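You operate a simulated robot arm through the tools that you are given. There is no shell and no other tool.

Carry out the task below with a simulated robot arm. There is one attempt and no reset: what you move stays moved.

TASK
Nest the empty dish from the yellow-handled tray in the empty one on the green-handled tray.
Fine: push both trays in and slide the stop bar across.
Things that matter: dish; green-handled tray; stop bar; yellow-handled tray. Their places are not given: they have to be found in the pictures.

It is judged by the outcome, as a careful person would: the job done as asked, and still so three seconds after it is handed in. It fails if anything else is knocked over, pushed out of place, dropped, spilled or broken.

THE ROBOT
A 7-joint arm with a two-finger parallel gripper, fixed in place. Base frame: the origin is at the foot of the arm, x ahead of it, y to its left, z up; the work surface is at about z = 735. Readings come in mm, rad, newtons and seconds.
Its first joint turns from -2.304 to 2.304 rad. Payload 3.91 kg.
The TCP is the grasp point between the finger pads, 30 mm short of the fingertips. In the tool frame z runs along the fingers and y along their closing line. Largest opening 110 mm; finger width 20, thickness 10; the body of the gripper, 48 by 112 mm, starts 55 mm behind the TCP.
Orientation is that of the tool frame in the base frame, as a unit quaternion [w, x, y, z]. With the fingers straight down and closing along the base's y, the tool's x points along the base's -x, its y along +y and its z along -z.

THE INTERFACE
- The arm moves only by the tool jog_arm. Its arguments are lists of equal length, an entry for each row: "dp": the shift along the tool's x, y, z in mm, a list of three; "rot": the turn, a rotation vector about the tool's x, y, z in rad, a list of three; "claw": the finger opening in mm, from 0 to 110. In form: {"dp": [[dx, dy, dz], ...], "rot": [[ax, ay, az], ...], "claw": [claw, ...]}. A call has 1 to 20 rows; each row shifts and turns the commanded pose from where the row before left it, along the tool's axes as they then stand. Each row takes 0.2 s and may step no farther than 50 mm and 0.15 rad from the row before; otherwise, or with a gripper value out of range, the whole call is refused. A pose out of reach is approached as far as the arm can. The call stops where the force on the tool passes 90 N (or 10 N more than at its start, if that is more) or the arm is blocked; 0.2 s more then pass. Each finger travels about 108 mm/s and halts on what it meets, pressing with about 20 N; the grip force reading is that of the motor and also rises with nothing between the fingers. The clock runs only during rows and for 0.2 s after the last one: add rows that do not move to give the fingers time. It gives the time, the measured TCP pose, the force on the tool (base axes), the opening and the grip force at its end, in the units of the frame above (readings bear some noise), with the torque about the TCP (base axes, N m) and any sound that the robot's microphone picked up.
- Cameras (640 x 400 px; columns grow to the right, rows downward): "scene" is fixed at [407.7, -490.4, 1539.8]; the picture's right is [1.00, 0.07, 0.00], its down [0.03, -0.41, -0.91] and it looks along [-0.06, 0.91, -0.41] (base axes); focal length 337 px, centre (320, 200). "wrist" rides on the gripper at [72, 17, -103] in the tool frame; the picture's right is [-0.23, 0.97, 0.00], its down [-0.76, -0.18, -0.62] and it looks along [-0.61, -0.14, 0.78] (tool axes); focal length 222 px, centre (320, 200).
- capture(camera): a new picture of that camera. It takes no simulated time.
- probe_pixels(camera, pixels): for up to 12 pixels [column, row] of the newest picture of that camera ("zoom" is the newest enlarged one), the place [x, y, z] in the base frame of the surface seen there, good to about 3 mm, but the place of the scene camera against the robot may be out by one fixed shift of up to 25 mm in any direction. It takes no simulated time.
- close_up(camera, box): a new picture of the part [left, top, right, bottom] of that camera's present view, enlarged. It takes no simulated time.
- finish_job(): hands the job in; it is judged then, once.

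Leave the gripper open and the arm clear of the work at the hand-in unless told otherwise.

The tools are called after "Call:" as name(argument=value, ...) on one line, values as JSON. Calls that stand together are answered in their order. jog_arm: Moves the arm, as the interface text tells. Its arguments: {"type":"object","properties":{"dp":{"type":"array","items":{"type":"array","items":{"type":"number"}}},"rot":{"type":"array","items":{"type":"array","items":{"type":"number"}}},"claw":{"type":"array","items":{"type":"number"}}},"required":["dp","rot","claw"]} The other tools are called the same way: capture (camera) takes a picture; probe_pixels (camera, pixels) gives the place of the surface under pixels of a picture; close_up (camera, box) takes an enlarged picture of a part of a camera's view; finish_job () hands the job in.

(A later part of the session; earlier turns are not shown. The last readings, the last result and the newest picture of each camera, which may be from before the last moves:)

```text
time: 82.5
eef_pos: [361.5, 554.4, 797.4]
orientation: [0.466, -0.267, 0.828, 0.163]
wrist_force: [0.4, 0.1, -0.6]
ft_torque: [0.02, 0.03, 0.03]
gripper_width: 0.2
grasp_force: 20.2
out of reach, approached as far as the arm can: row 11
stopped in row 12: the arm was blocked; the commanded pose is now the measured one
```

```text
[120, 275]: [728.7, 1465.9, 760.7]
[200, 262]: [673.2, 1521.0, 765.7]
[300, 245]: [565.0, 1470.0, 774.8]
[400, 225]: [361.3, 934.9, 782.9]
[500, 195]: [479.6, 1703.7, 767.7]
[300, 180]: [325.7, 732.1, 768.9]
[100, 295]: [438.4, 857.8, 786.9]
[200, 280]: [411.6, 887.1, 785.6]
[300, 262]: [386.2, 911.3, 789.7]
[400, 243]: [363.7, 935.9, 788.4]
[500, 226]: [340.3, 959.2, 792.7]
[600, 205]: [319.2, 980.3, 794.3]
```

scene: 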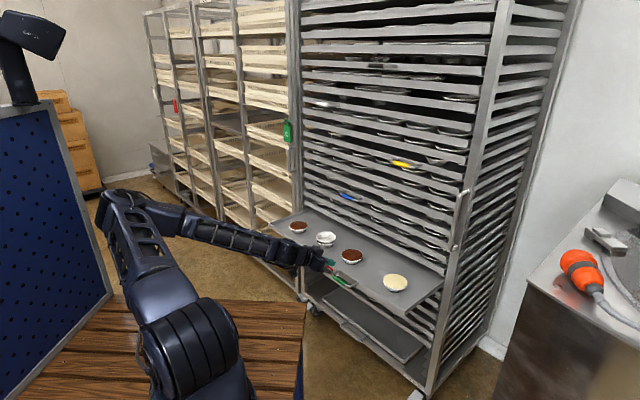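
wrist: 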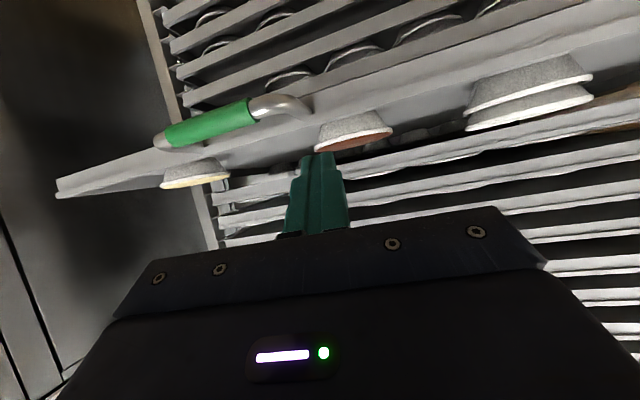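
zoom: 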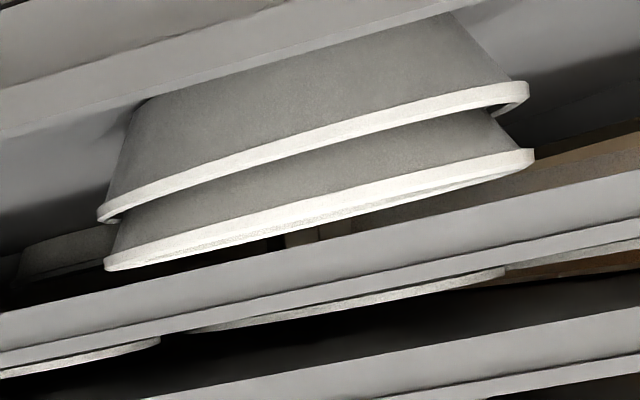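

Measured with one camera: the stack top is at z≈778 and the lower edge of the tray above at ≈783–788, so it clears by about 5 mm, and the stack is level. I'll restore a sensible pose (0.5 rad tilt, yaw corrected), move back to the tray's mid-line and lower to push height.

Call:
jog_arm(dp=[[0, 0, 0], [0, 0, 0], [0, 0, 0], [0, 0, 0], [0, 0, 0], [0, 26.2, 0], [0, 26.2, 0], [0, 26.2, 0], [0, 0, 0]], rot=[[0, 0.1325, 0], [0, 0.1325, 0], [0, 0.1325, 0], [0, 0.1325, 0], [-0.066, 0, -0.12], [0, 0, 0], [0, 0, 0], [0, 0, 0], [0, 0, 0]], claw=[0, 0, 0, 0, 0, 0, 0, 0, 0])

Call:
capture(camera="wrist")

Call:
capture(camera="scene")

```text
time: 84.5
eef_pos: [294.2, 609.3, 798.3]
orientation: [0.23, -0.369, 0.895, 0.104]
wrist_force: [0.2, 0.7, 0.3]
ft_torque: [0.0, 0.0, 0.0]
gripper_width: 0.0
grasp_force: 20.0
```

```text
taken
```

wrist: 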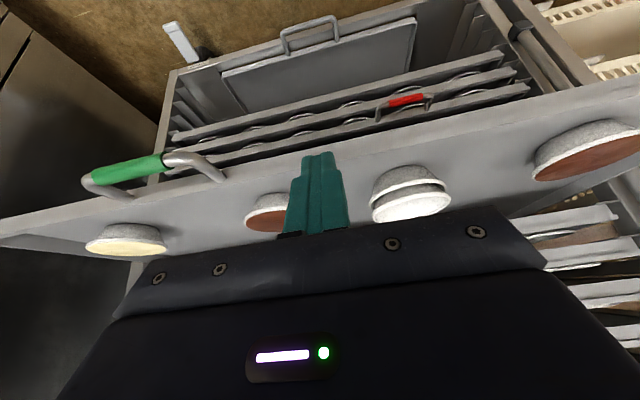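

```text
taken
```

scene: 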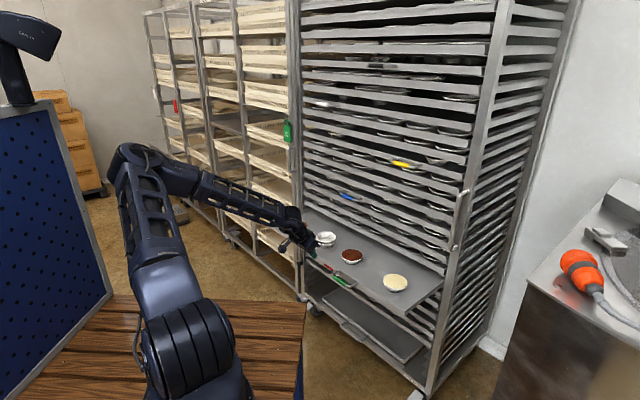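

I'm at the tray's mid-line. I'll check the red handle's height below, because the fingertips will pass over it at the end of the push.

Call:
probe_pixels(camera="wrist", pixels=[[408, 99], [380, 115], [430, 95], [450, 160], [400, 157], [450, 152], [120, 170], [410, 190], [420, 212], [250, 178], [500, 60], [330, 85]])

Call:
jog_arm(dp=[[7.3, -0.2, 13.1], [7.3, -0.2, 13.1], [0, 0, 0]], rot=[[0, 0, 0], [0, 0, 0], [0, 0, 0]], claw=[0, 0, 0])

```text
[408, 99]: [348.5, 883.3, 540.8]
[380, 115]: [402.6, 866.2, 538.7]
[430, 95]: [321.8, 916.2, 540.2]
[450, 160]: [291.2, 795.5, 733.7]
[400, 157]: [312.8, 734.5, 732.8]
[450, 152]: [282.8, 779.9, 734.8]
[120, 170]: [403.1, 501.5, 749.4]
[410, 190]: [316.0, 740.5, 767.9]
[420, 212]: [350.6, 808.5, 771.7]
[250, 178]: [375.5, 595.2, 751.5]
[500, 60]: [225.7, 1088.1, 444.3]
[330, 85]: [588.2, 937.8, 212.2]
```

```text
time: 85.3
eef_pos: [293.6, 609.7, 769.1]
orientation: [0.229, -0.369, 0.895, 0.104]
wrist_force: [-0.2, 0.5, -0.3]
ft_torque: [-0.01, 0.01, 0.02]
gripper_width: 0.0
grasp_force: 20.7
```

The red handle is far below (z≈540). Now the push continues: gentle contact, then 10 mm rows.

Call:
jog_arm(dp=[[-8.74, 0, 4.89], [-8.74, 0, 4.89], [-4.37, 0, 2.44], [-4.37, 0, 2.44], [-4.37, 0, 2.44], [-6.12, 0, 3.42], [-8.74, 0, 4.89], [-8.74, 0, 4.89], [-8.74, 0, 4.89], [-8.74, 0, 4.89], [-8.74, 0, 4.89], [-4.37, 0, 2.44], [0, 0, 0]], rot=[[0, 0, 0], [0, 0, 0], [0, 0, 0], [0, 0, 0], [0, 0, 0], [0, 0, 0], [0, 0, 0], [0, 0, 0], [0, 0, 0], [0, 0, 0], [0, 0, 0], [0, 0, 0], [0, 0, 0]], claw=[0, 0, 0, 0, 0, 0, 0, 0, 0, 0, 0, 0, 0])

Call:
capture(camera="wrist")

Call:
capture(camera="scene")

Call:
close_up(camera="scene", box=[290, 190, 450, 310])

```text
time: 88.1
eef_pos: [362.9, 679.2, 770.2]
orientation: [0.23, -0.369, 0.894, 0.104]
wrist_force: [-2.3, -1.0, -1.1]
ft_torque: [-0.04, 0.08, -0.03]
gripper_width: 0.2
grasp_force: 20.5
```

```text
taken
```

wrist: 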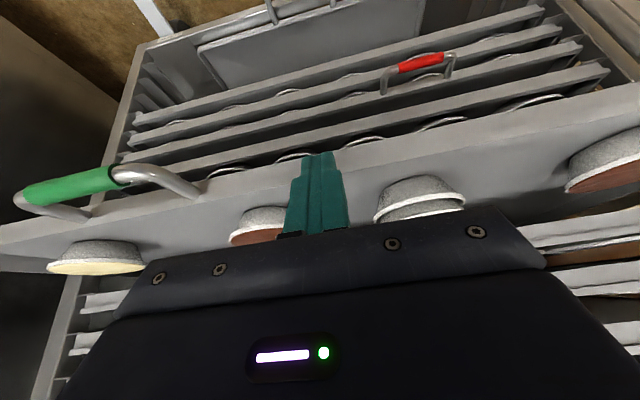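

```text
taken
```

scene: 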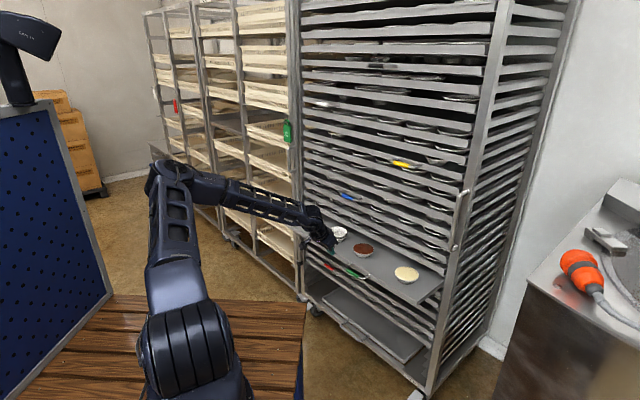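

```text
3.33 times, centred on (370, 250) of scene
```

zoom: 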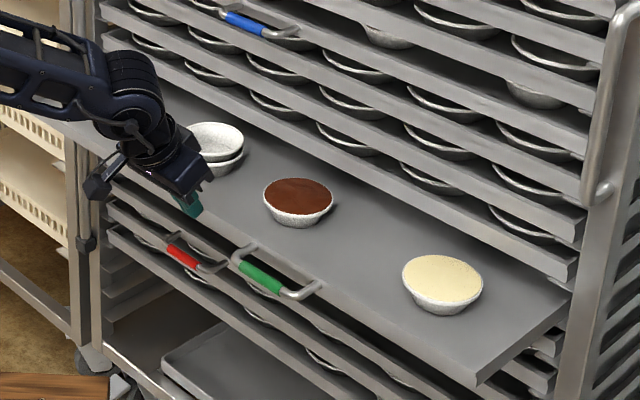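

The stack is now at the rack mouth. I'll continue slowly in 6 mm rows while it passes under the tray above, watching force and pictures.

Call:
jog_arm(dp=[[-5.24, 0, 2.93], [-5.24, 0, 2.93], [-5.24, 0, 2.93], [-5.24, 0, 2.93], [-5.24, 0, 2.93], [-5.24, 0, 2.93], [-5.24, 0, 2.93], [-5.24, 0, 2.93], [0, 0, 0]], rot=[[0, 0, 0], [0, 0, 0], [0, 0, 0], [0, 0, 0], [0, 0, 0], [0, 0, 0], [0, 0, 0], [0, 0, 0], [0, 0, 0]], claw=[0, 0, 0, 0, 0, 0, 0, 0, 0])

Call:
close_up(camera="scene", box=[310, 200, 410, 280])

Call:
close_up(camera="wrist", box=[300, 120, 520, 230])

```text
time: 90.1
eef_pos: [396.5, 712.3, 770.3]
orientation: [0.23, -0.369, 0.895, 0.103]
wrist_force: [-0.4, -0.4, -0.3]
ft_torque: [0.02, -0.01, 0.02]
gripper_width: 0.0
grasp_force: 20.0
```

```text
5.00 times, centred on (360, 240) of scene
```

zoom: 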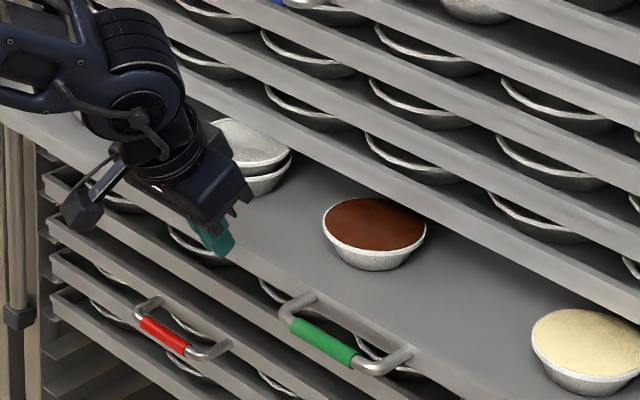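

```text
2.91 times, centred on (410, 175) of wrist
```

zoom: 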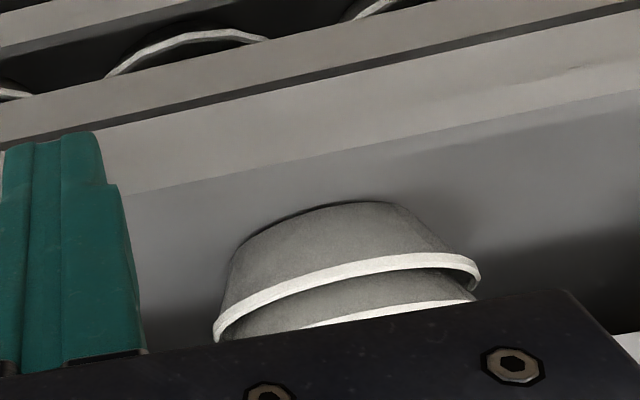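

The stack's far edge is now beneath the tray above with no force. Continuing.

Call:
jog_arm(dp=[[-5.24, 0, 2.93], [-5.24, 0, 2.93], [-5.24, 0, 2.93], [-5.24, 0, 2.93], [-5.24, 0, 2.93], [-5.24, 0, 2.93], [-5.24, 0, 2.93], [-5.24, 0, 2.93], [0, 0, 0]], rot=[[0, 0, 0], [0, 0, 0], [0, 0, 0], [0, 0, 0], [0, 0, 0], [0, 0, 0], [0, 0, 0], [0, 0, 0], [0, 0, 0]], claw=[0, 0, 0, 0, 0, 0, 0, 0, 0])

Call:
close_up(camera="scene", box=[310, 200, 410, 280])

Call:
close_up(camera="wrist", box=[300, 120, 520, 230])

```text
time: 92.1
eef_pos: [429.6, 746.6, 768.8]
orientation: [0.23, -0.37, 0.894, 0.104]
wrist_force: [-1.0, -0.7, -0.4]
ft_torque: [-0.03, 0.03, -0.03]
gripper_width: 0.2
grasp_force: 19.8
```

```text
5.00 times, centred on (360, 240) of scene
```

zoom: 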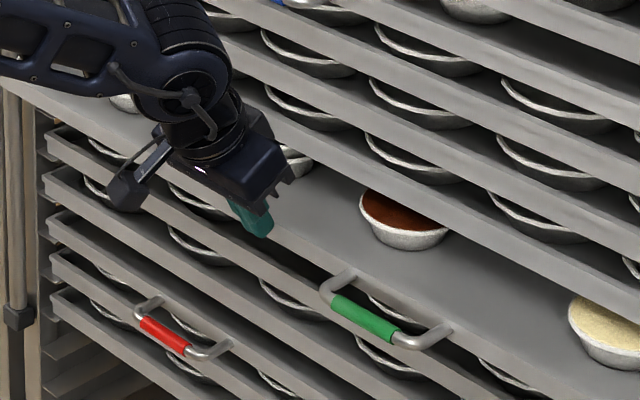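

```text
2.91 times, centred on (410, 175) of wrist
```

zoom: 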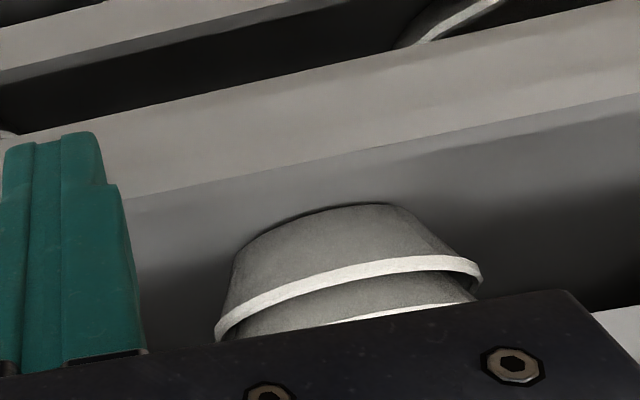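

The stack rides along undisturbed. Continuing another 48 mm.

Call:
jog_arm(dp=[[-5.24, 0, 2.93], [-5.24, 0, 2.93], [-5.24, 0, 2.93], [-5.24, 0, 2.93], [-5.24, 0, 2.93], [-5.24, 0, 2.93], [-5.24, 0, 2.93], [-5.24, 0, 2.93], [0, 0, 0]], rot=[[0, 0, 0], [0, 0, 0], [0, 0, 0], [0, 0, 0], [0, 0, 0], [0, 0, 0], [0, 0, 0], [0, 0, 0], [0, 0, 0]], claw=[0, 0, 0, 0, 0, 0, 0, 0, 0])

Call:
capture(camera="wrist")

Call:
capture(camera="scene")

Call:
close_up(camera="scene", box=[290, 180, 450, 300])

```text
time: 94.1
eef_pos: [464.3, 780.2, 769.8]
orientation: [0.23, -0.369, 0.895, 0.102]
wrist_force: [0.3, 0.0, 0.3]
ft_torque: [-0.01, 0.0, 0.01]
gripper_width: 0.1
grasp_force: 20.1
```

```text
taken
```

wrist: 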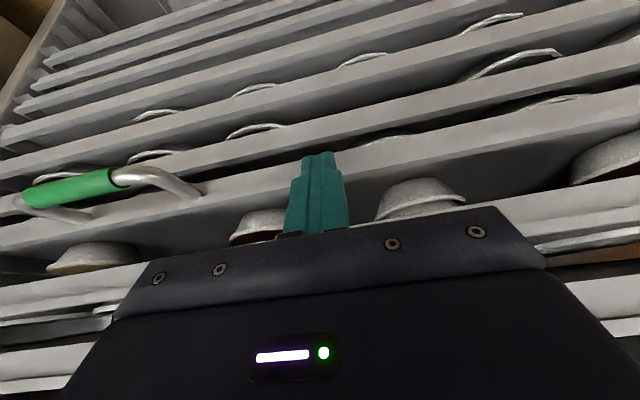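

```text
taken
```

scene: 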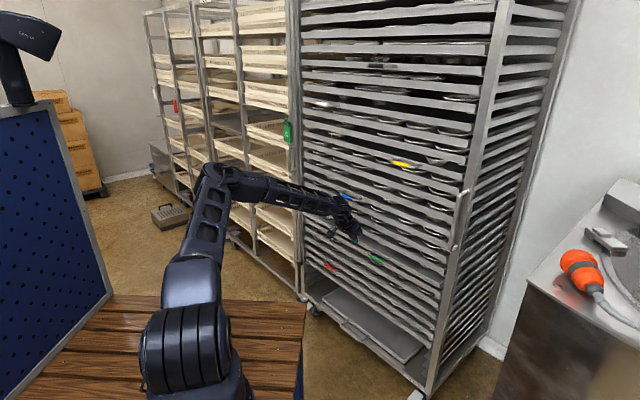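

```text
3.33 times, centred on (370, 240) of scene
```

zoom: 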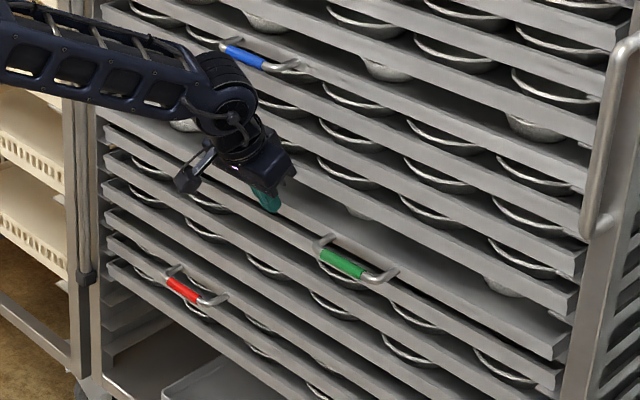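

Only about 15 mm remain, but the wrist is getting near the blue handle above. I'll back off 20 mm, tilt the tool further back (0.8 rad), and then finish the push.

Call:
jog_arm(dp=[[17.5, 0, -9.8], [0, 0, 0], [0, 0, 0], [4.3, 0, 4.1], [0, 0, 0]], rot=[[0, 0, 0], [0, -0.15, 0], [0, -0.15, 0], [0, 0, 0], [0, 0, 0]], claw=[0, 0, 0, 0, 0])

Call:
capture(camera="wrist")

Call:
close_up(camera="scene", box=[290, 180, 450, 300])

```text
time: 95.3
eef_pos: [448.7, 766.0, 763.0]
orientation: [0.361, -0.35, 0.85, 0.157]
wrist_force: [-0.4, 0.1, -0.1]
ft_torque: [0.01, 0.03, -0.01]
gripper_width: 0.0
grasp_force: 19.8
```

```text
taken
```

wrist: 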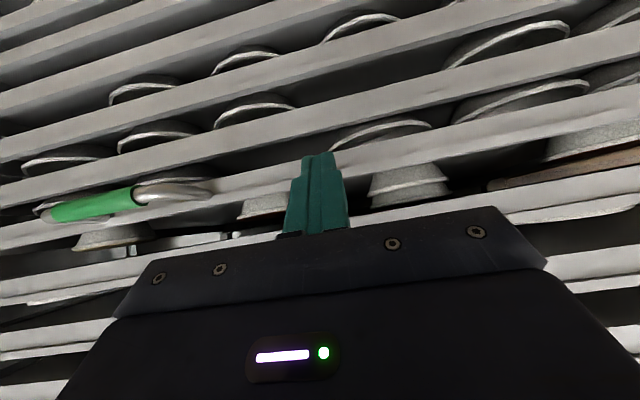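

```text
3.33 times, centred on (370, 240) of scene
```

zoom: 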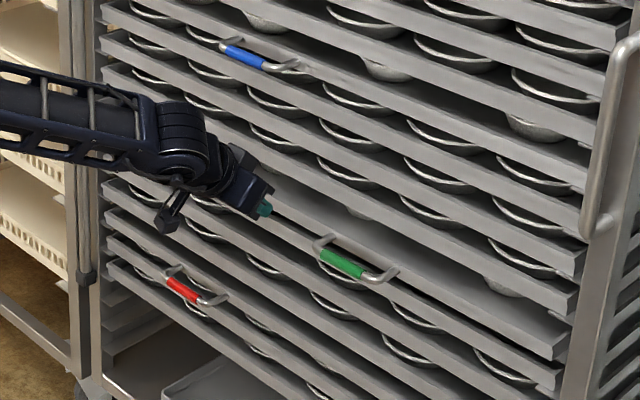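

Call:
jog_arm(dp=[[-5.5, 0, 5.8], [-3.45, 0, 3.62], [-3.45, 0, 3.62], [-3.45, 0, 3.62], [-2.76, 0, 2.9], [0, 0, 0]], rot=[[0, 0, 0], [0, 0, 0], [0, 0, 0], [0, 0, 0], [0, 0, 0], [0, 0, 0]], claw=[0, 0, 0, 0, 0, 0])

Call:
jog_arm(dp=[[-1.38, 0, 1.45], [-1.38, 0, 1.45], [0, 0, 0]], rot=[[0, 0, 0], [0, 0, 0], [0, 0, 0]], claw=[0, 0, 0])

Call:
capture(camera="wrist")

```text
time: 96.7
eef_pos: [467.2, 785.8, 763.1]
orientation: [0.361, -0.35, 0.85, 0.157]
wrist_force: [-0.8, -1.0, 0.9]
ft_torque: [0.01, 0.01, -0.02]
gripper_width: 0.1
grasp_force: 20.3
```

```text
time: 97.5
eef_pos: [470.2, 789.4, 764.1]
orientation: [0.361, -0.35, 0.85, 0.157]
wrist_force: [-11.4, -8.2, 1.8]
ft_torque: [-0.14, 0.02, 0.07]
gripper_width: 0.0
grasp_force: 20.2
```

```text
taken
```

wrist: 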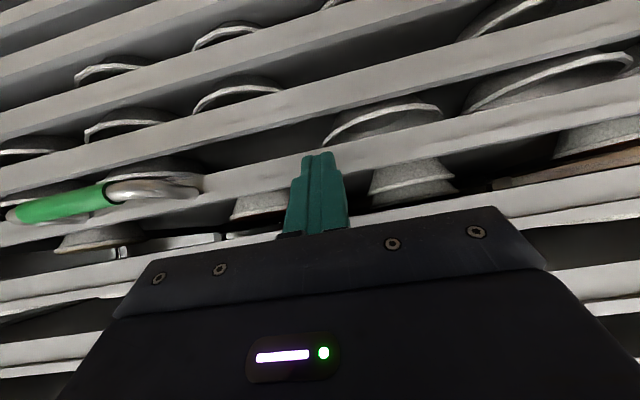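

14 N of resistance at the expected home position. One more nudge to confirm the stop, and I'll probe the rim against its neighbours.

Call:
jog_arm(dp=[[-1.38, 0, 1.45], [0, 0, 0]], rot=[[0, 0, 0], [0, 0, 0]], claw=[0, 0])

Call:
probe_pixels(camera="wrist", pixels=[[380, 160], [450, 140], [260, 182], [260, 190], [400, 90], [500, 65], [250, 115], [420, 217], [550, 182], [410, 180], [415, 195], [430, 188]])

```text
time: 98.1
eef_pos: [470.8, 789.7, 763.7]
orientation: [0.36, -0.35, 0.851, 0.156]
wrist_force: [-45.8, -50.6, 9.6]
ft_torque: [-0.64, 0.33, -0.08]
gripper_width: 0.1
grasp_force: 19.8
```

```text
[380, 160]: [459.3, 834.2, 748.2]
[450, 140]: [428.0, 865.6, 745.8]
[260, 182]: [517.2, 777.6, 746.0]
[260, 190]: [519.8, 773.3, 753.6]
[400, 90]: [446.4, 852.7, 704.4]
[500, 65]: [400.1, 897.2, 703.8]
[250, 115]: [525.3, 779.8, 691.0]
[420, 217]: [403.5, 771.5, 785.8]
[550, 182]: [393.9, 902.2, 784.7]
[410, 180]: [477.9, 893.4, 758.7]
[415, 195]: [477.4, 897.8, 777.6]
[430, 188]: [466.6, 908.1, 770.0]
```

Hard stop at 68 N. The green rim reads about 3 mm proud of its neighbours, within probe noise. I'll back off and re-measure from a cleaner viewpoint.

Call:
jog_arm(dp=[[6.9, 0, -7.24], [13.8, 0, -14.5], [27.6, 0, -29], [27.6, 0, -29], [0, 0, 0]], rot=[[0, 0, 0], [0, 0, 0], [0, 0, 0], [0, 0, 0], [0, 0, 0]], claw=[0, 0, 0, 0, 0])

Call:
capture(camera="wrist")

Call:
capture(camera="scene")

Call:
close_up(camera="scene", box=[290, 180, 450, 320])

```text
time: 99.3
eef_pos: [395.5, 710.7, 763.8]
orientation: [0.361, -0.35, 0.85, 0.157]
wrist_force: [0.1, 0.9, -0.6]
ft_torque: [0.0, -0.02, -0.01]
gripper_width: 0.0
grasp_force: 20.4
```

```text
taken
```

wrist: 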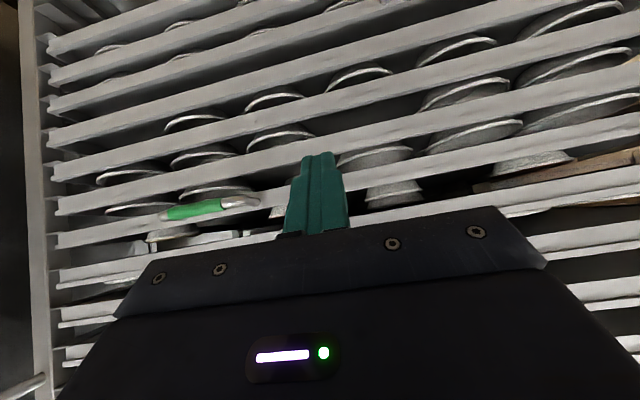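

```text
taken
```

scene: 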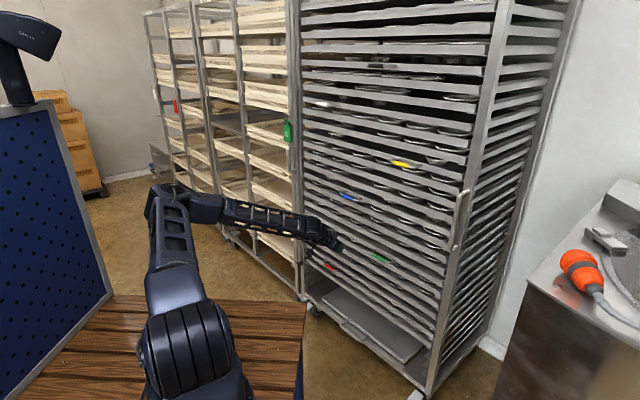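

```text
2.86 times, centred on (370, 250) of scene
```

zoom: 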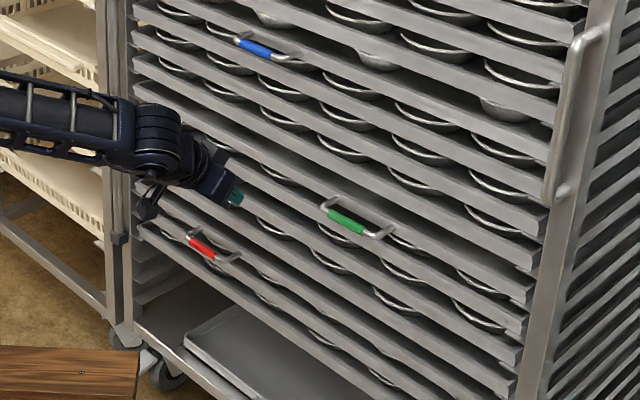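

Call:
probe_pixels(camera="wrist", pixels=[[380, 172], [450, 157], [540, 138], [130, 233], [380, 135], [450, 118], [540, 97], [150, 190], [430, 208], [540, 185], [600, 173], [110, 268]])

Call:
close_up(camera="wrist", box=[330, 80, 600, 230])

```text
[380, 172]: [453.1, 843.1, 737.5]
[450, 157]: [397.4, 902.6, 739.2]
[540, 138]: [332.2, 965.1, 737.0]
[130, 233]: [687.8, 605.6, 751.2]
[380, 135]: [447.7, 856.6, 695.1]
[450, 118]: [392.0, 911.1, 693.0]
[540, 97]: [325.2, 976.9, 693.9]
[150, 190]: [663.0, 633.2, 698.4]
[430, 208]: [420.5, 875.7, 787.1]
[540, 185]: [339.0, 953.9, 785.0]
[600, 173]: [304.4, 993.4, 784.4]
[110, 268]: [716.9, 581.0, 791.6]
```

```text
2.37 times, centred on (465, 155) of wrist
```

zoom: 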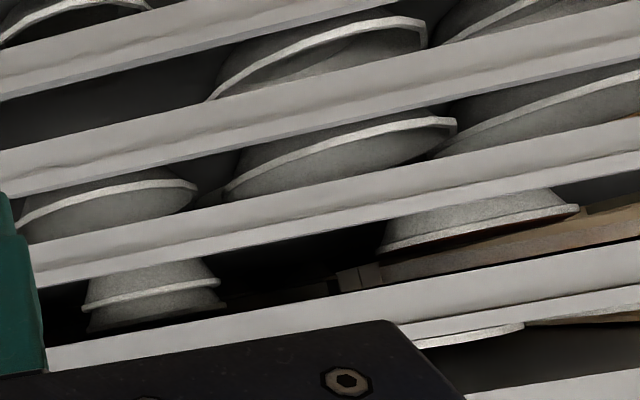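

All rims agree (x+y≈1296±4), so both trays are home, and the nested pair is still standing upright inside. Now the stop bar: I'll retreat, rise to about z 1065, set the tool to 60° and move left along the rack towards its handle.

Call:
jog_arm(dp=[[29.9, 0, -31.4], [29.9, 0, -31.4], [29.9, 0, -31.4], [-27.2, 0, -25.9], [-27.2, 0, -25.9], [-27.2, 0, -25.9], [-27.2, 0, -25.9], [-27.2, 0, -25.9], [-27.2, 0, -25.9], [-27.2, 0, -25.9], [-27.2, 0, -25.9], [0, 0, 0], [0, 0, 0], [0, 40, 0], [0, 40, 0], [0, 40, 0], [0, 40, 0], [0, 40, 0], [0, 0, 0]], rot=[[0, 0, 0], [0, 0, 0], [0, 0, 0], [0, 0, 0], [0, 0, 0], [0, 0, 0], [0, 0, 0], [0, 0, 0], [0, 0, 0], [0, 0, 0], [0, 0, 0], [0, -0.12, 0], [0, -0.12, 0], [0, 0, 0], [0, 0, 0], [0, 0, 0], [0, 0, 0], [0, 0, 0], [0, 0, 0]], claw=[0, 0, 0, 0, 0, 0, 0, 0, 0, 0, 0, 0, 0, 20, 40, 50, 50, 50, 50])

Call:
capture(camera="wrist")

Call:
capture(camera="scene")

```text
time: 103.5
eef_pos: [244.9, 750.0, 1091.1]
orientation: [0.452, -0.285, 0.82, 0.203]
wrist_force: [0.1, -0.3, 0.4]
ft_torque: [0.03, 0.03, 0.05]
gripper_width: 50.1
grasp_force: 0.0
stopped in row 19: the arm was blocked; the commanded pose is now the measured one
```

```text
taken
```

wrist: 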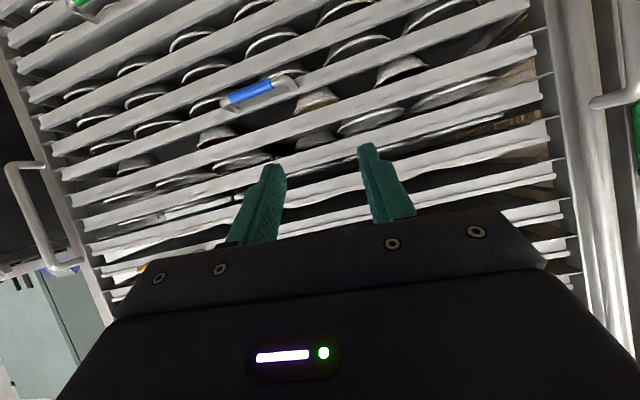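

```text
taken
```

scene: 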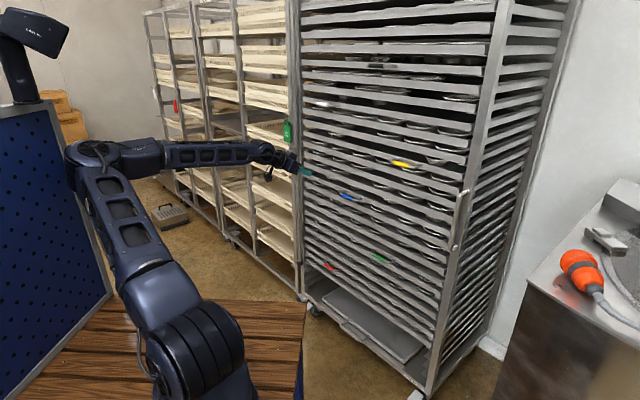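

The arm reported being blocked before reaching the commanded spot. I'll look at the elbow region and the panel on the left.

Call:
close_up(camera="scene", box=[0, 0, 240, 200])

Call:
probe_pixels(camera="scene", pixels=[[90, 160], [75, 145], [40, 160], [60, 220], [20, 50], [40, 105], [130, 155], [110, 230], [200, 320], [160, 280], [10, 300], [105, 290]])

```text
2.00 times, centred on (120, 100) of scene
```

zoom: 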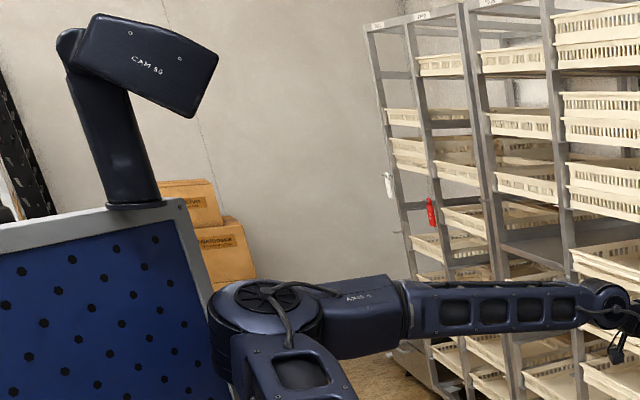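

```text
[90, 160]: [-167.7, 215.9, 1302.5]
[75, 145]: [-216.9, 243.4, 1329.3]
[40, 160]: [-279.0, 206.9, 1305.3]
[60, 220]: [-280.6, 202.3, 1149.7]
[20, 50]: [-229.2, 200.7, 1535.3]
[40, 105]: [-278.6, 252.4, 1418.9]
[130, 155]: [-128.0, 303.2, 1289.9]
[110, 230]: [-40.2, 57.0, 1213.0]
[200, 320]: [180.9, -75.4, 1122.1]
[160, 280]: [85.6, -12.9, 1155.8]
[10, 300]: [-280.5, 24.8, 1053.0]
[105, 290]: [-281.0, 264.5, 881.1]
```

The elbow met the blue panel (plane at about x=-280), which is why it stopped. The panel looks unmoved. I'll extend the tool back towards the rack first, which pulls the elbow away, fix the orientation, and make the leftward move while staying extended.

Call:
jog_arm(dp=[[0, 0, 0], [-13.3, 0, 23.1], [-13.3, 0, 23.1], [-13.3, 0, 23.1], [0, 0, 0]], rot=[[-0.0255, -0.0114, -0.1012], [0, 0, 0], [0, 0, 0], [0, 0, 0], [0, 0, 0]], claw=[50, 50, 50, 50, 50])

Call:
capture(camera="scene")

Call:
capture(camera="wrist")

```text
time: 104.7
eef_pos: [275.6, 813.5, 1089.3]
orientation: [0.466, -0.34, 0.795, 0.188]
wrist_force: [-0.4, 0.9, 0.4]
ft_torque: [0.01, -0.03, -0.02]
gripper_width: 50.0
grasp_force: 0.0
```

```text
taken
```

scene: 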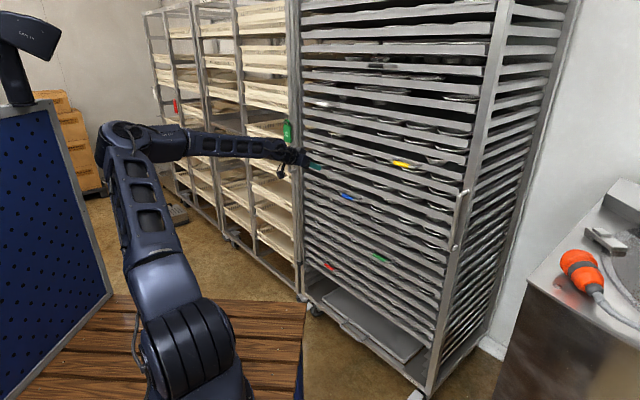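

```text
taken
```

wrist: 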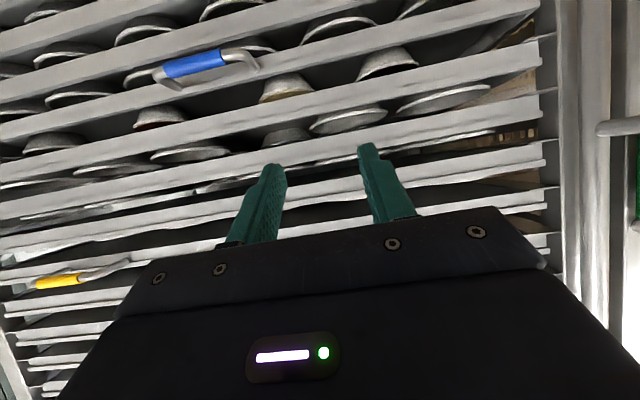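

The elbow is clear now. I'll move left 160 mm along the rack and look at the bar's handle.

Call:
jog_arm(dp=[[0, 40, 0], [0, 40, 0], [0, 40, 0], [0, 40, 0], [0, 0, 0]], rot=[[0, 0, 0], [0, 0, 0], [0, 0, 0], [0, 0, 0], [0, 0, 0]], claw=[50, 50, 50, 50, 50])

Call:
capture(camera="wrist")

Call:
capture(camera="scene")

```text
time: 105.9
eef_pos: [163.3, 925.8, 1086.7]
orientation: [0.467, -0.339, 0.795, 0.188]
wrist_force: [-1.2, -0.8, -0.3]
ft_torque: [0.01, 0.0, 0.01]
gripper_width: 50.2
grasp_force: 0.0
```

```text
taken
```

wrist: 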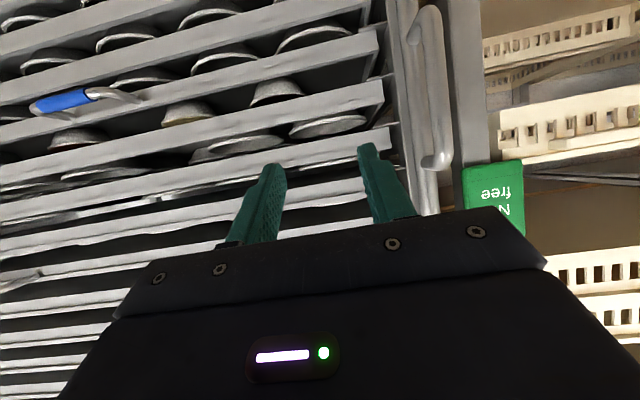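

```text
taken
```

scene: 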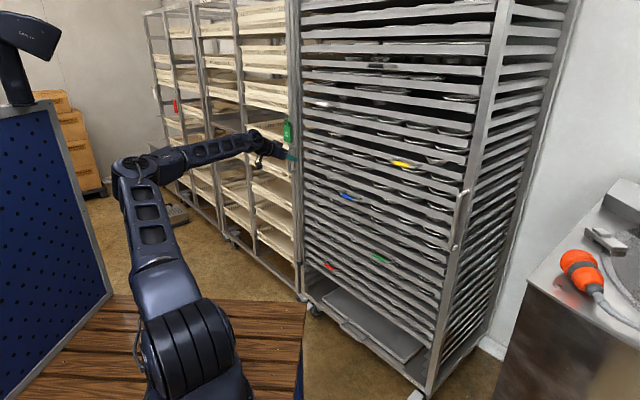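

The stop bar's handle is clear now, from wrist pixels (415,10) to (435,165), with the "Nut free" tag just to its right at (495,195). I'll probe them all.

Call:
probe_pixels(camera="wrist", pixels=[[433, 30], [438, 60], [440, 90], [442, 120], [443, 145], [430, 163], [412, 30], [413, 80], [425, 195], [490, 180], [475, 200], [520, 170]])

Call:
close_up(camera="wrist", box=[340, 0, 560, 230])

```text
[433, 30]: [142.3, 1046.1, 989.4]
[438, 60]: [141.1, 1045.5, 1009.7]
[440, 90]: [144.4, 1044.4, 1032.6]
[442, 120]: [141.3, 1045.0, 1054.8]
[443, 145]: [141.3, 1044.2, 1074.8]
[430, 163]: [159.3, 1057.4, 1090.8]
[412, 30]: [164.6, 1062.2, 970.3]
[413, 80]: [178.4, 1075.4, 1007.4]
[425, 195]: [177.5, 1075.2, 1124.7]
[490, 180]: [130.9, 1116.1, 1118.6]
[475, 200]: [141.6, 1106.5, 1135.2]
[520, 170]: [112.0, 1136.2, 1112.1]
```

```text
1.74 times, centred on (450, 115) of wrist
```

zoom: 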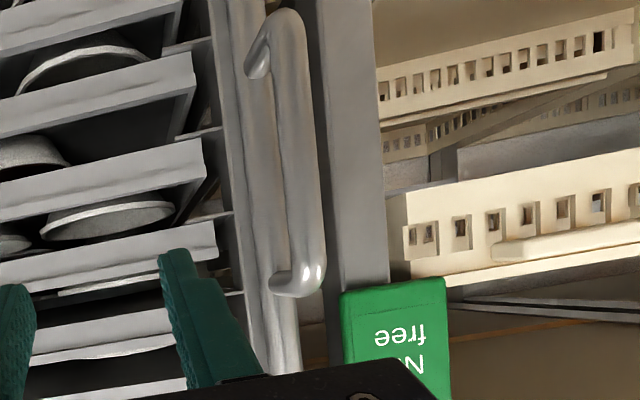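

Handle grip: front at about (141,1045), axis at s≈846, u≈-638, z from 985 to 1085. The tag is at z>1108 and u<-682, so I'll grip low, at z≈1028. First I'll go sideways and down while still 75 mm in front.

Call:
jog_arm(dp=[[16.8, 33, 9.6], [16.8, 33, 9.6], [16.8, 33, 9.6], [0, 0, 0]], rot=[[0, 0, 0], [0, 0, 0], [0, 0, 0], [0, 0, 0]], claw=[44, 44, 44, 44])

Call:
capture(camera="wrist")

Call:
capture(camera="scene")

```text
time: 106.9
eef_pos: [91.4, 994.6, 1024.0]
orientation: [0.467, -0.339, 0.795, 0.188]
wrist_force: [0.5, -0.5, -0.5]
ft_torque: [0.0, 0.01, -0.04]
gripper_width: 44.0
grasp_force: 0.1
```

```text
taken
```

wrist: 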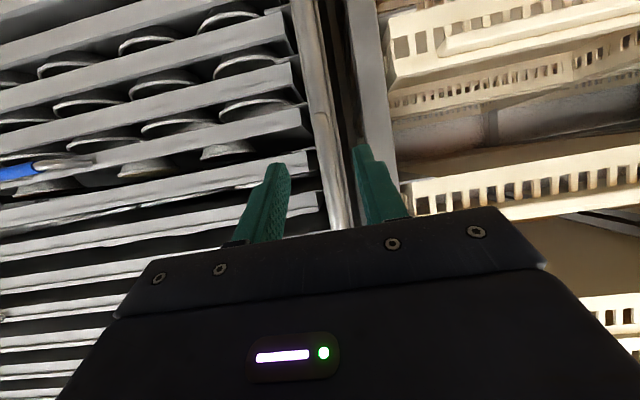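

```text
taken
```

scene: 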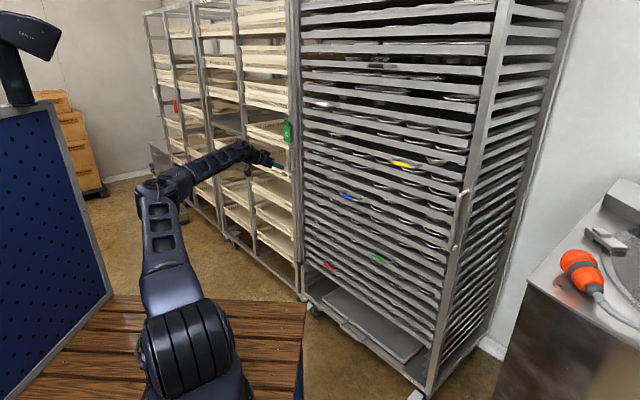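

Call:
close_up(camera="wrist", box=[230, 0, 450, 240])

Call:
probe_pixels(camera="wrist", pixels=[[340, 40], [335, 80], [350, 80], [360, 80], [345, 120], [348, 160], [320, 100], [340, 200], [370, 40], [355, 30], [345, 220], [330, 20]])

Call:
close_up(camera="scene", box=[240, 110, 330, 220])

```text
1.67 times, centred on (340, 120) of wrist
```

zoom: 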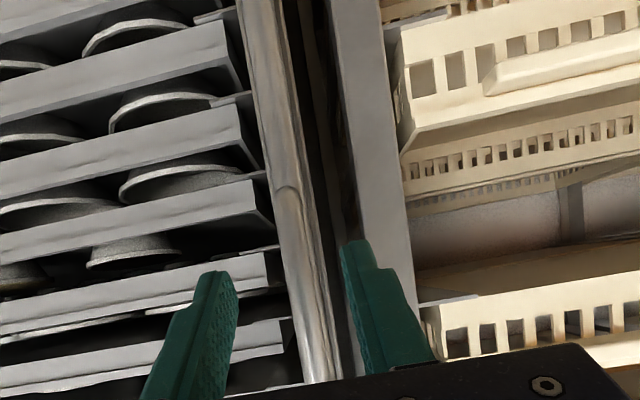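

```text
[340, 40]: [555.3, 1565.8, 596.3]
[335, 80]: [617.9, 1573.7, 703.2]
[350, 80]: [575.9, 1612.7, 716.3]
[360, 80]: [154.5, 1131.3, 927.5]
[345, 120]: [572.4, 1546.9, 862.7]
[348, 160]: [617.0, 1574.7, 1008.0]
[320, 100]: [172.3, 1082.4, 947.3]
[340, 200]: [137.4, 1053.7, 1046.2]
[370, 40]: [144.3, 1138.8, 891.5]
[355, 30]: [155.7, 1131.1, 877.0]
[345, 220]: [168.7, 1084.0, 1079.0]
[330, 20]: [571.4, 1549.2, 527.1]
```

```text
3.64 times, centred on (285, 165) of scene
```

zoom: 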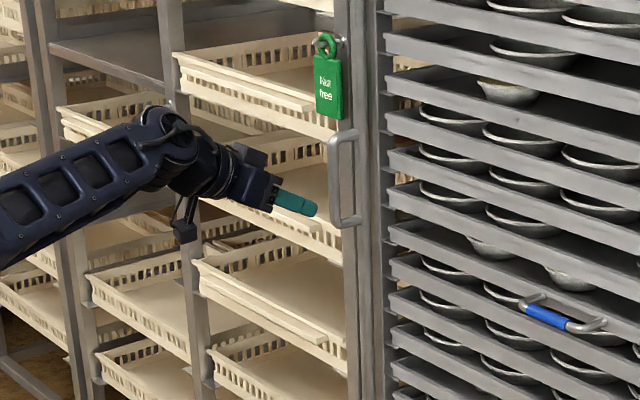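

The handle lies between the finger lines. I'll advance 73 mm so the grip bar sits between the pads.

Call:
jog_arm(dp=[[-9.1, 0, 15.8], [-9.1, 0, 15.8], [-9.1, 0, 15.8], [-9, 0, 15.8], [0, 0, 0]], rot=[[0, 0, 0], [0, 0, 0], [0, 0, 0], [0, 0, 0], [0, 0, 0]], claw=[44, 44, 44, 44, 44])

Call:
close_up(camera="wrist", box=[230, 0, 450, 240])

Call:
close_up(camera="scene", box=[240, 110, 330, 220])

```text
time: 108.1
eef_pos: [140.5, 1046.6, 1026.0]
orientation: [0.467, -0.339, 0.795, 0.188]
wrist_force: [-0.5, 0.2, -1.6]
ft_torque: [0.01, 0.0, -0.02]
gripper_width: 43.7
grasp_force: 0.0
```

```text
1.67 times, centred on (340, 120) of wrist
```

zoom: 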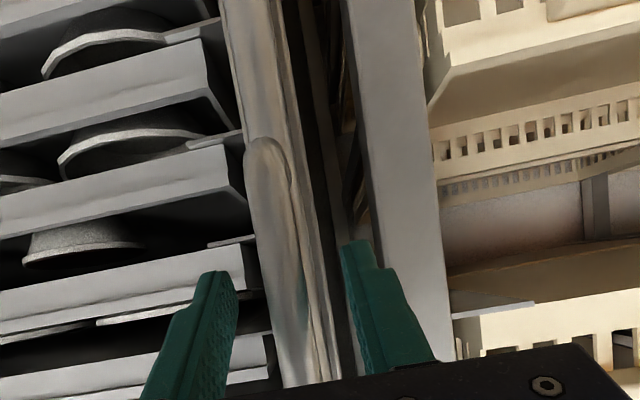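

```text
3.64 times, centred on (285, 165) of scene
```

zoom: 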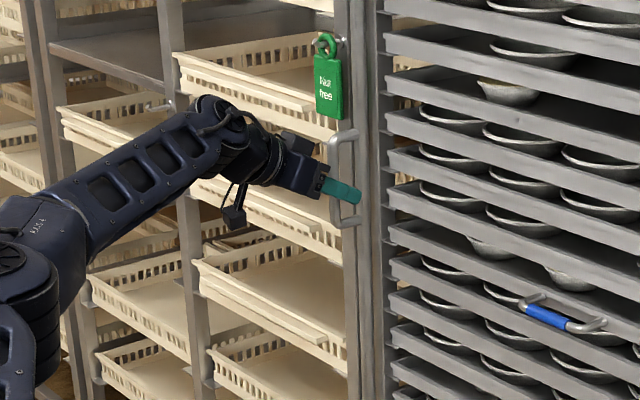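

The handle is centred between the pads. Closing on it.

Call:
jog_arm(dp=[[0, 0, 0], [0, 0, 0], [0, 0, 0], [0, 0, 0]], rot=[[0, 0, 0], [0, 0, 0], [0, 0, 0], [0, 0, 0]], claw=[25, 14, 8, 6])

Call:
close_up(camera="wrist", box=[230, 0, 450, 240])

```text
time: 109.1
eef_pos: [141.9, 1047.6, 1026.1]
orientation: [0.467, -0.34, 0.794, 0.189]
wrist_force: [-0.8, 1.1, -0.8]
ft_torque: [0.72, 0.65, -0.02]
gripper_width: 15.0
grasp_force: 44.0
```

```text
1.67 times, centred on (340, 120) of wrist
```

zoom: 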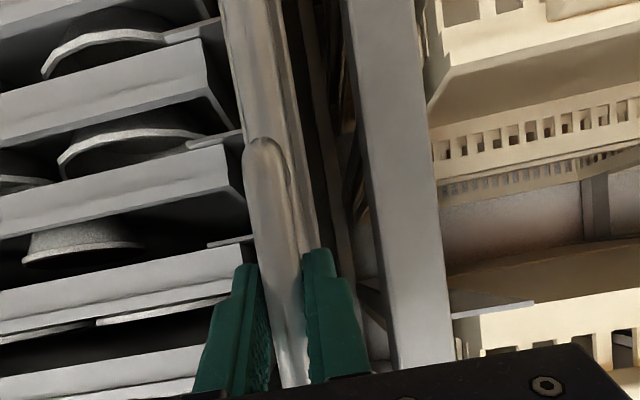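

Gripped (15 mm, 44 N). I'll slide it to the right along the rack face (tool -y), first 20 mm, and read the force.

Call:
jog_arm(dp=[[0, -4, 0], [0, -8, 0], [0, -8, 0], [0, 0, 0]], rot=[[0, 0, 0], [0, 0, 0], [0, 0, 0], [0, 0, 0]], claw=[6, 6, 6, 6])

Call:
capture(camera="scene")

Call:
close_up(camera="scene", box=[250, 90, 350, 310])

```text
time: 110.1
eef_pos: [155.6, 1032.7, 1025.1]
orientation: [0.466, -0.339, 0.795, 0.188]
wrist_force: [-9.5, -4.2, -11.3]
ft_torque: [1.02, 0.41, 0.01]
gripper_width: 14.9
grasp_force: 44.9
```

```text
taken
```

scene: 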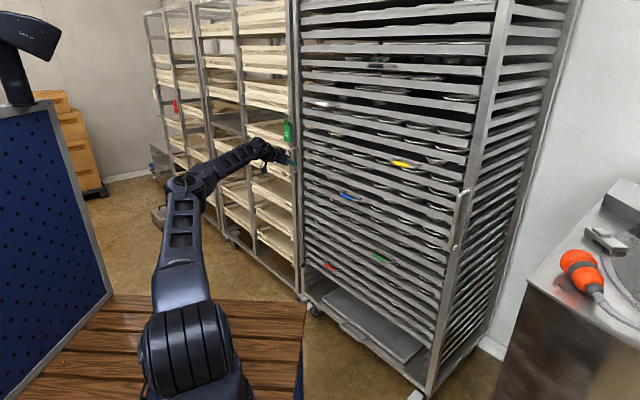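

```text
1.82 times, centred on (300, 200) of scene
```

zoom: 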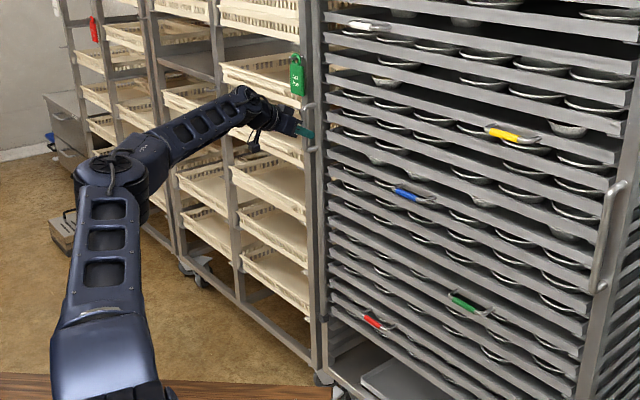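

It slides with light friction. Continuing another 60 mm, watching for the end of travel.

Call:
jog_arm(dp=[[0, -8, 0], [0, -8, 0], [0, -8, 0], [0, -8, 0], [0, -8, 0], [0, -8, 0], [0, -8, 0], [0, -4, 0], [0, 0, 0]], rot=[[0, 0, 0], [0, 0, 0], [0, 0, 0], [0, 0, 0], [0, 0, 0], [0, 0, 0], [0, 0, 0], [0, 0, 0], [0, 0, 0]], claw=[6, 6, 6, 6, 6, 6, 6, 6, 6])

Call:
capture(camera="wrist")

Call:
close_up(camera="scene", box=[250, 90, 350, 310])

```text
time: 111.7
eef_pos: [180.1, 1000.4, 1029.0]
orientation: [0.466, -0.346, 0.791, 0.195]
wrist_force: [-13.4, 5.4, -1.9]
ft_torque: [0.19, 0.23, 0.18]
gripper_width: 15.2
grasp_force: 9.4
stopped in row 7: the force on the tool passed its limit at 96 N (the readings are from after the stop); the commanded pose is now the measured one
```

```text
taken
```

wrist: 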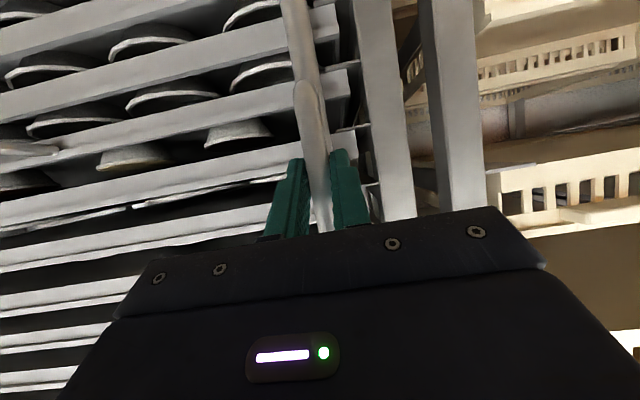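

```text
1.82 times, centred on (300, 200) of scene
```

zoom: 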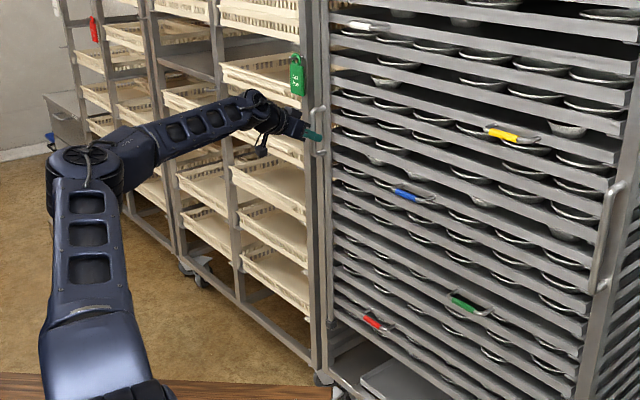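

It stopped at 96 N after about 60 mm of travel. The rod now stands in front of the tray ends. I'll check its position and whether this is the true end of travel by probing along it.

Call:
close_up(camera="wrist", box=[250, 0, 450, 220])

Call:
probe_pixels(camera="wrist", pixels=[[298, 20], [302, 45], [306, 65], [310, 90], [316, 120], [345, 45], [335, 90], [345, 80], [350, 145], [385, 100], [340, 20], [322, 150]])

Call:
close_up(camera="scene", box=[280, 0, 340, 120])

Call:
close_up(camera="scene", box=[280, 180, 340, 310])

```text
1.82 times, centred on (350, 110) of wrist
```

zoom: 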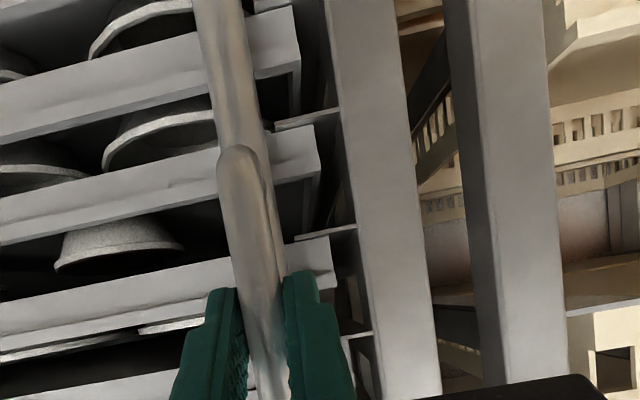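

```text
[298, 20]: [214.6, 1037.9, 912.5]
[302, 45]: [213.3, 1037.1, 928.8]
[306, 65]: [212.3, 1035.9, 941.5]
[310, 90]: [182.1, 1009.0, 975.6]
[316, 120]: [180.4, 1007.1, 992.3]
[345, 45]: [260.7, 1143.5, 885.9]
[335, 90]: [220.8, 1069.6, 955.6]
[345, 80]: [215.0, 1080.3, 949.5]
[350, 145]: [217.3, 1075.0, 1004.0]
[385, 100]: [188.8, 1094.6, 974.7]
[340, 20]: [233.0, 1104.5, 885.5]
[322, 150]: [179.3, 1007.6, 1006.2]
```

```text
3.33 times, centred on (310, 60) of scene
```

zoom: 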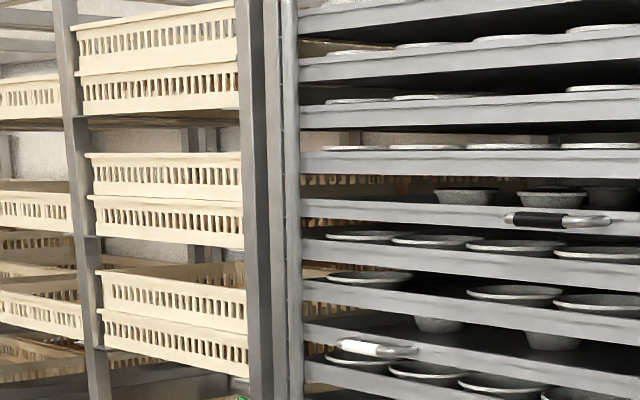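

```text
3.08 times, centred on (310, 245) of scene
```

zoom: 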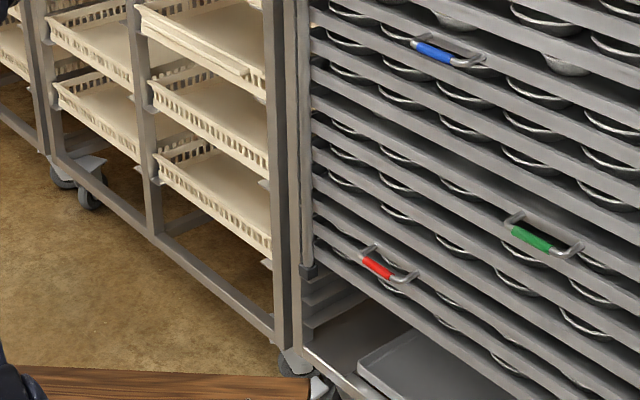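

The rod moved from u≈-633 to u≈-582 and now overlaps the tray ends (which begin at u≈-607). I'll regrip and give a gentle further push to confirm that this is its end stop.

Call:
jog_arm(dp=[[0, 0, 0], [0, 0, 0]], rot=[[0, 0, 0], [0, 0, 0]], claw=[6, 6])

Call:
jog_arm(dp=[[0, -3, 0], [0, 0, 0]], rot=[[0, 0, 0], [0, 0, 0]], claw=[6, 6])

Call:
jog_arm(dp=[[0, -3, 0], [0, 0, 0]], rot=[[0, 0, 0], [0, 0, 0]], claw=[6, 6])

```text
time: 112.3
eef_pos: [179.0, 999.8, 1030.2]
orientation: [0.466, -0.344, 0.791, 0.195]
wrist_force: [-22.8, 6.0, -4.1]
ft_torque: [0.56, 0.98, 0.27]
gripper_width: 14.6
grasp_force: 44.9
```

```text
time: 112.9
eef_pos: [179.7, 999.9, 1028.6]
orientation: [0.466, -0.346, 0.79, 0.197]
wrist_force: [-38.8, 43.6, -2.1]
ft_torque: [1.03, 0.65, 0.62]
gripper_width: 15.1
grasp_force: 44.9
```

```text
time: 113.5
eef_pos: [181.2, 1000.6, 1029.1]
orientation: [0.466, -0.347, 0.789, 0.197]
wrist_force: [-41.6, 70.5, -4.5]
ft_torque: [1.51, 0.23, 0.7]
gripper_width: 14.7
grasp_force: 45.1
```

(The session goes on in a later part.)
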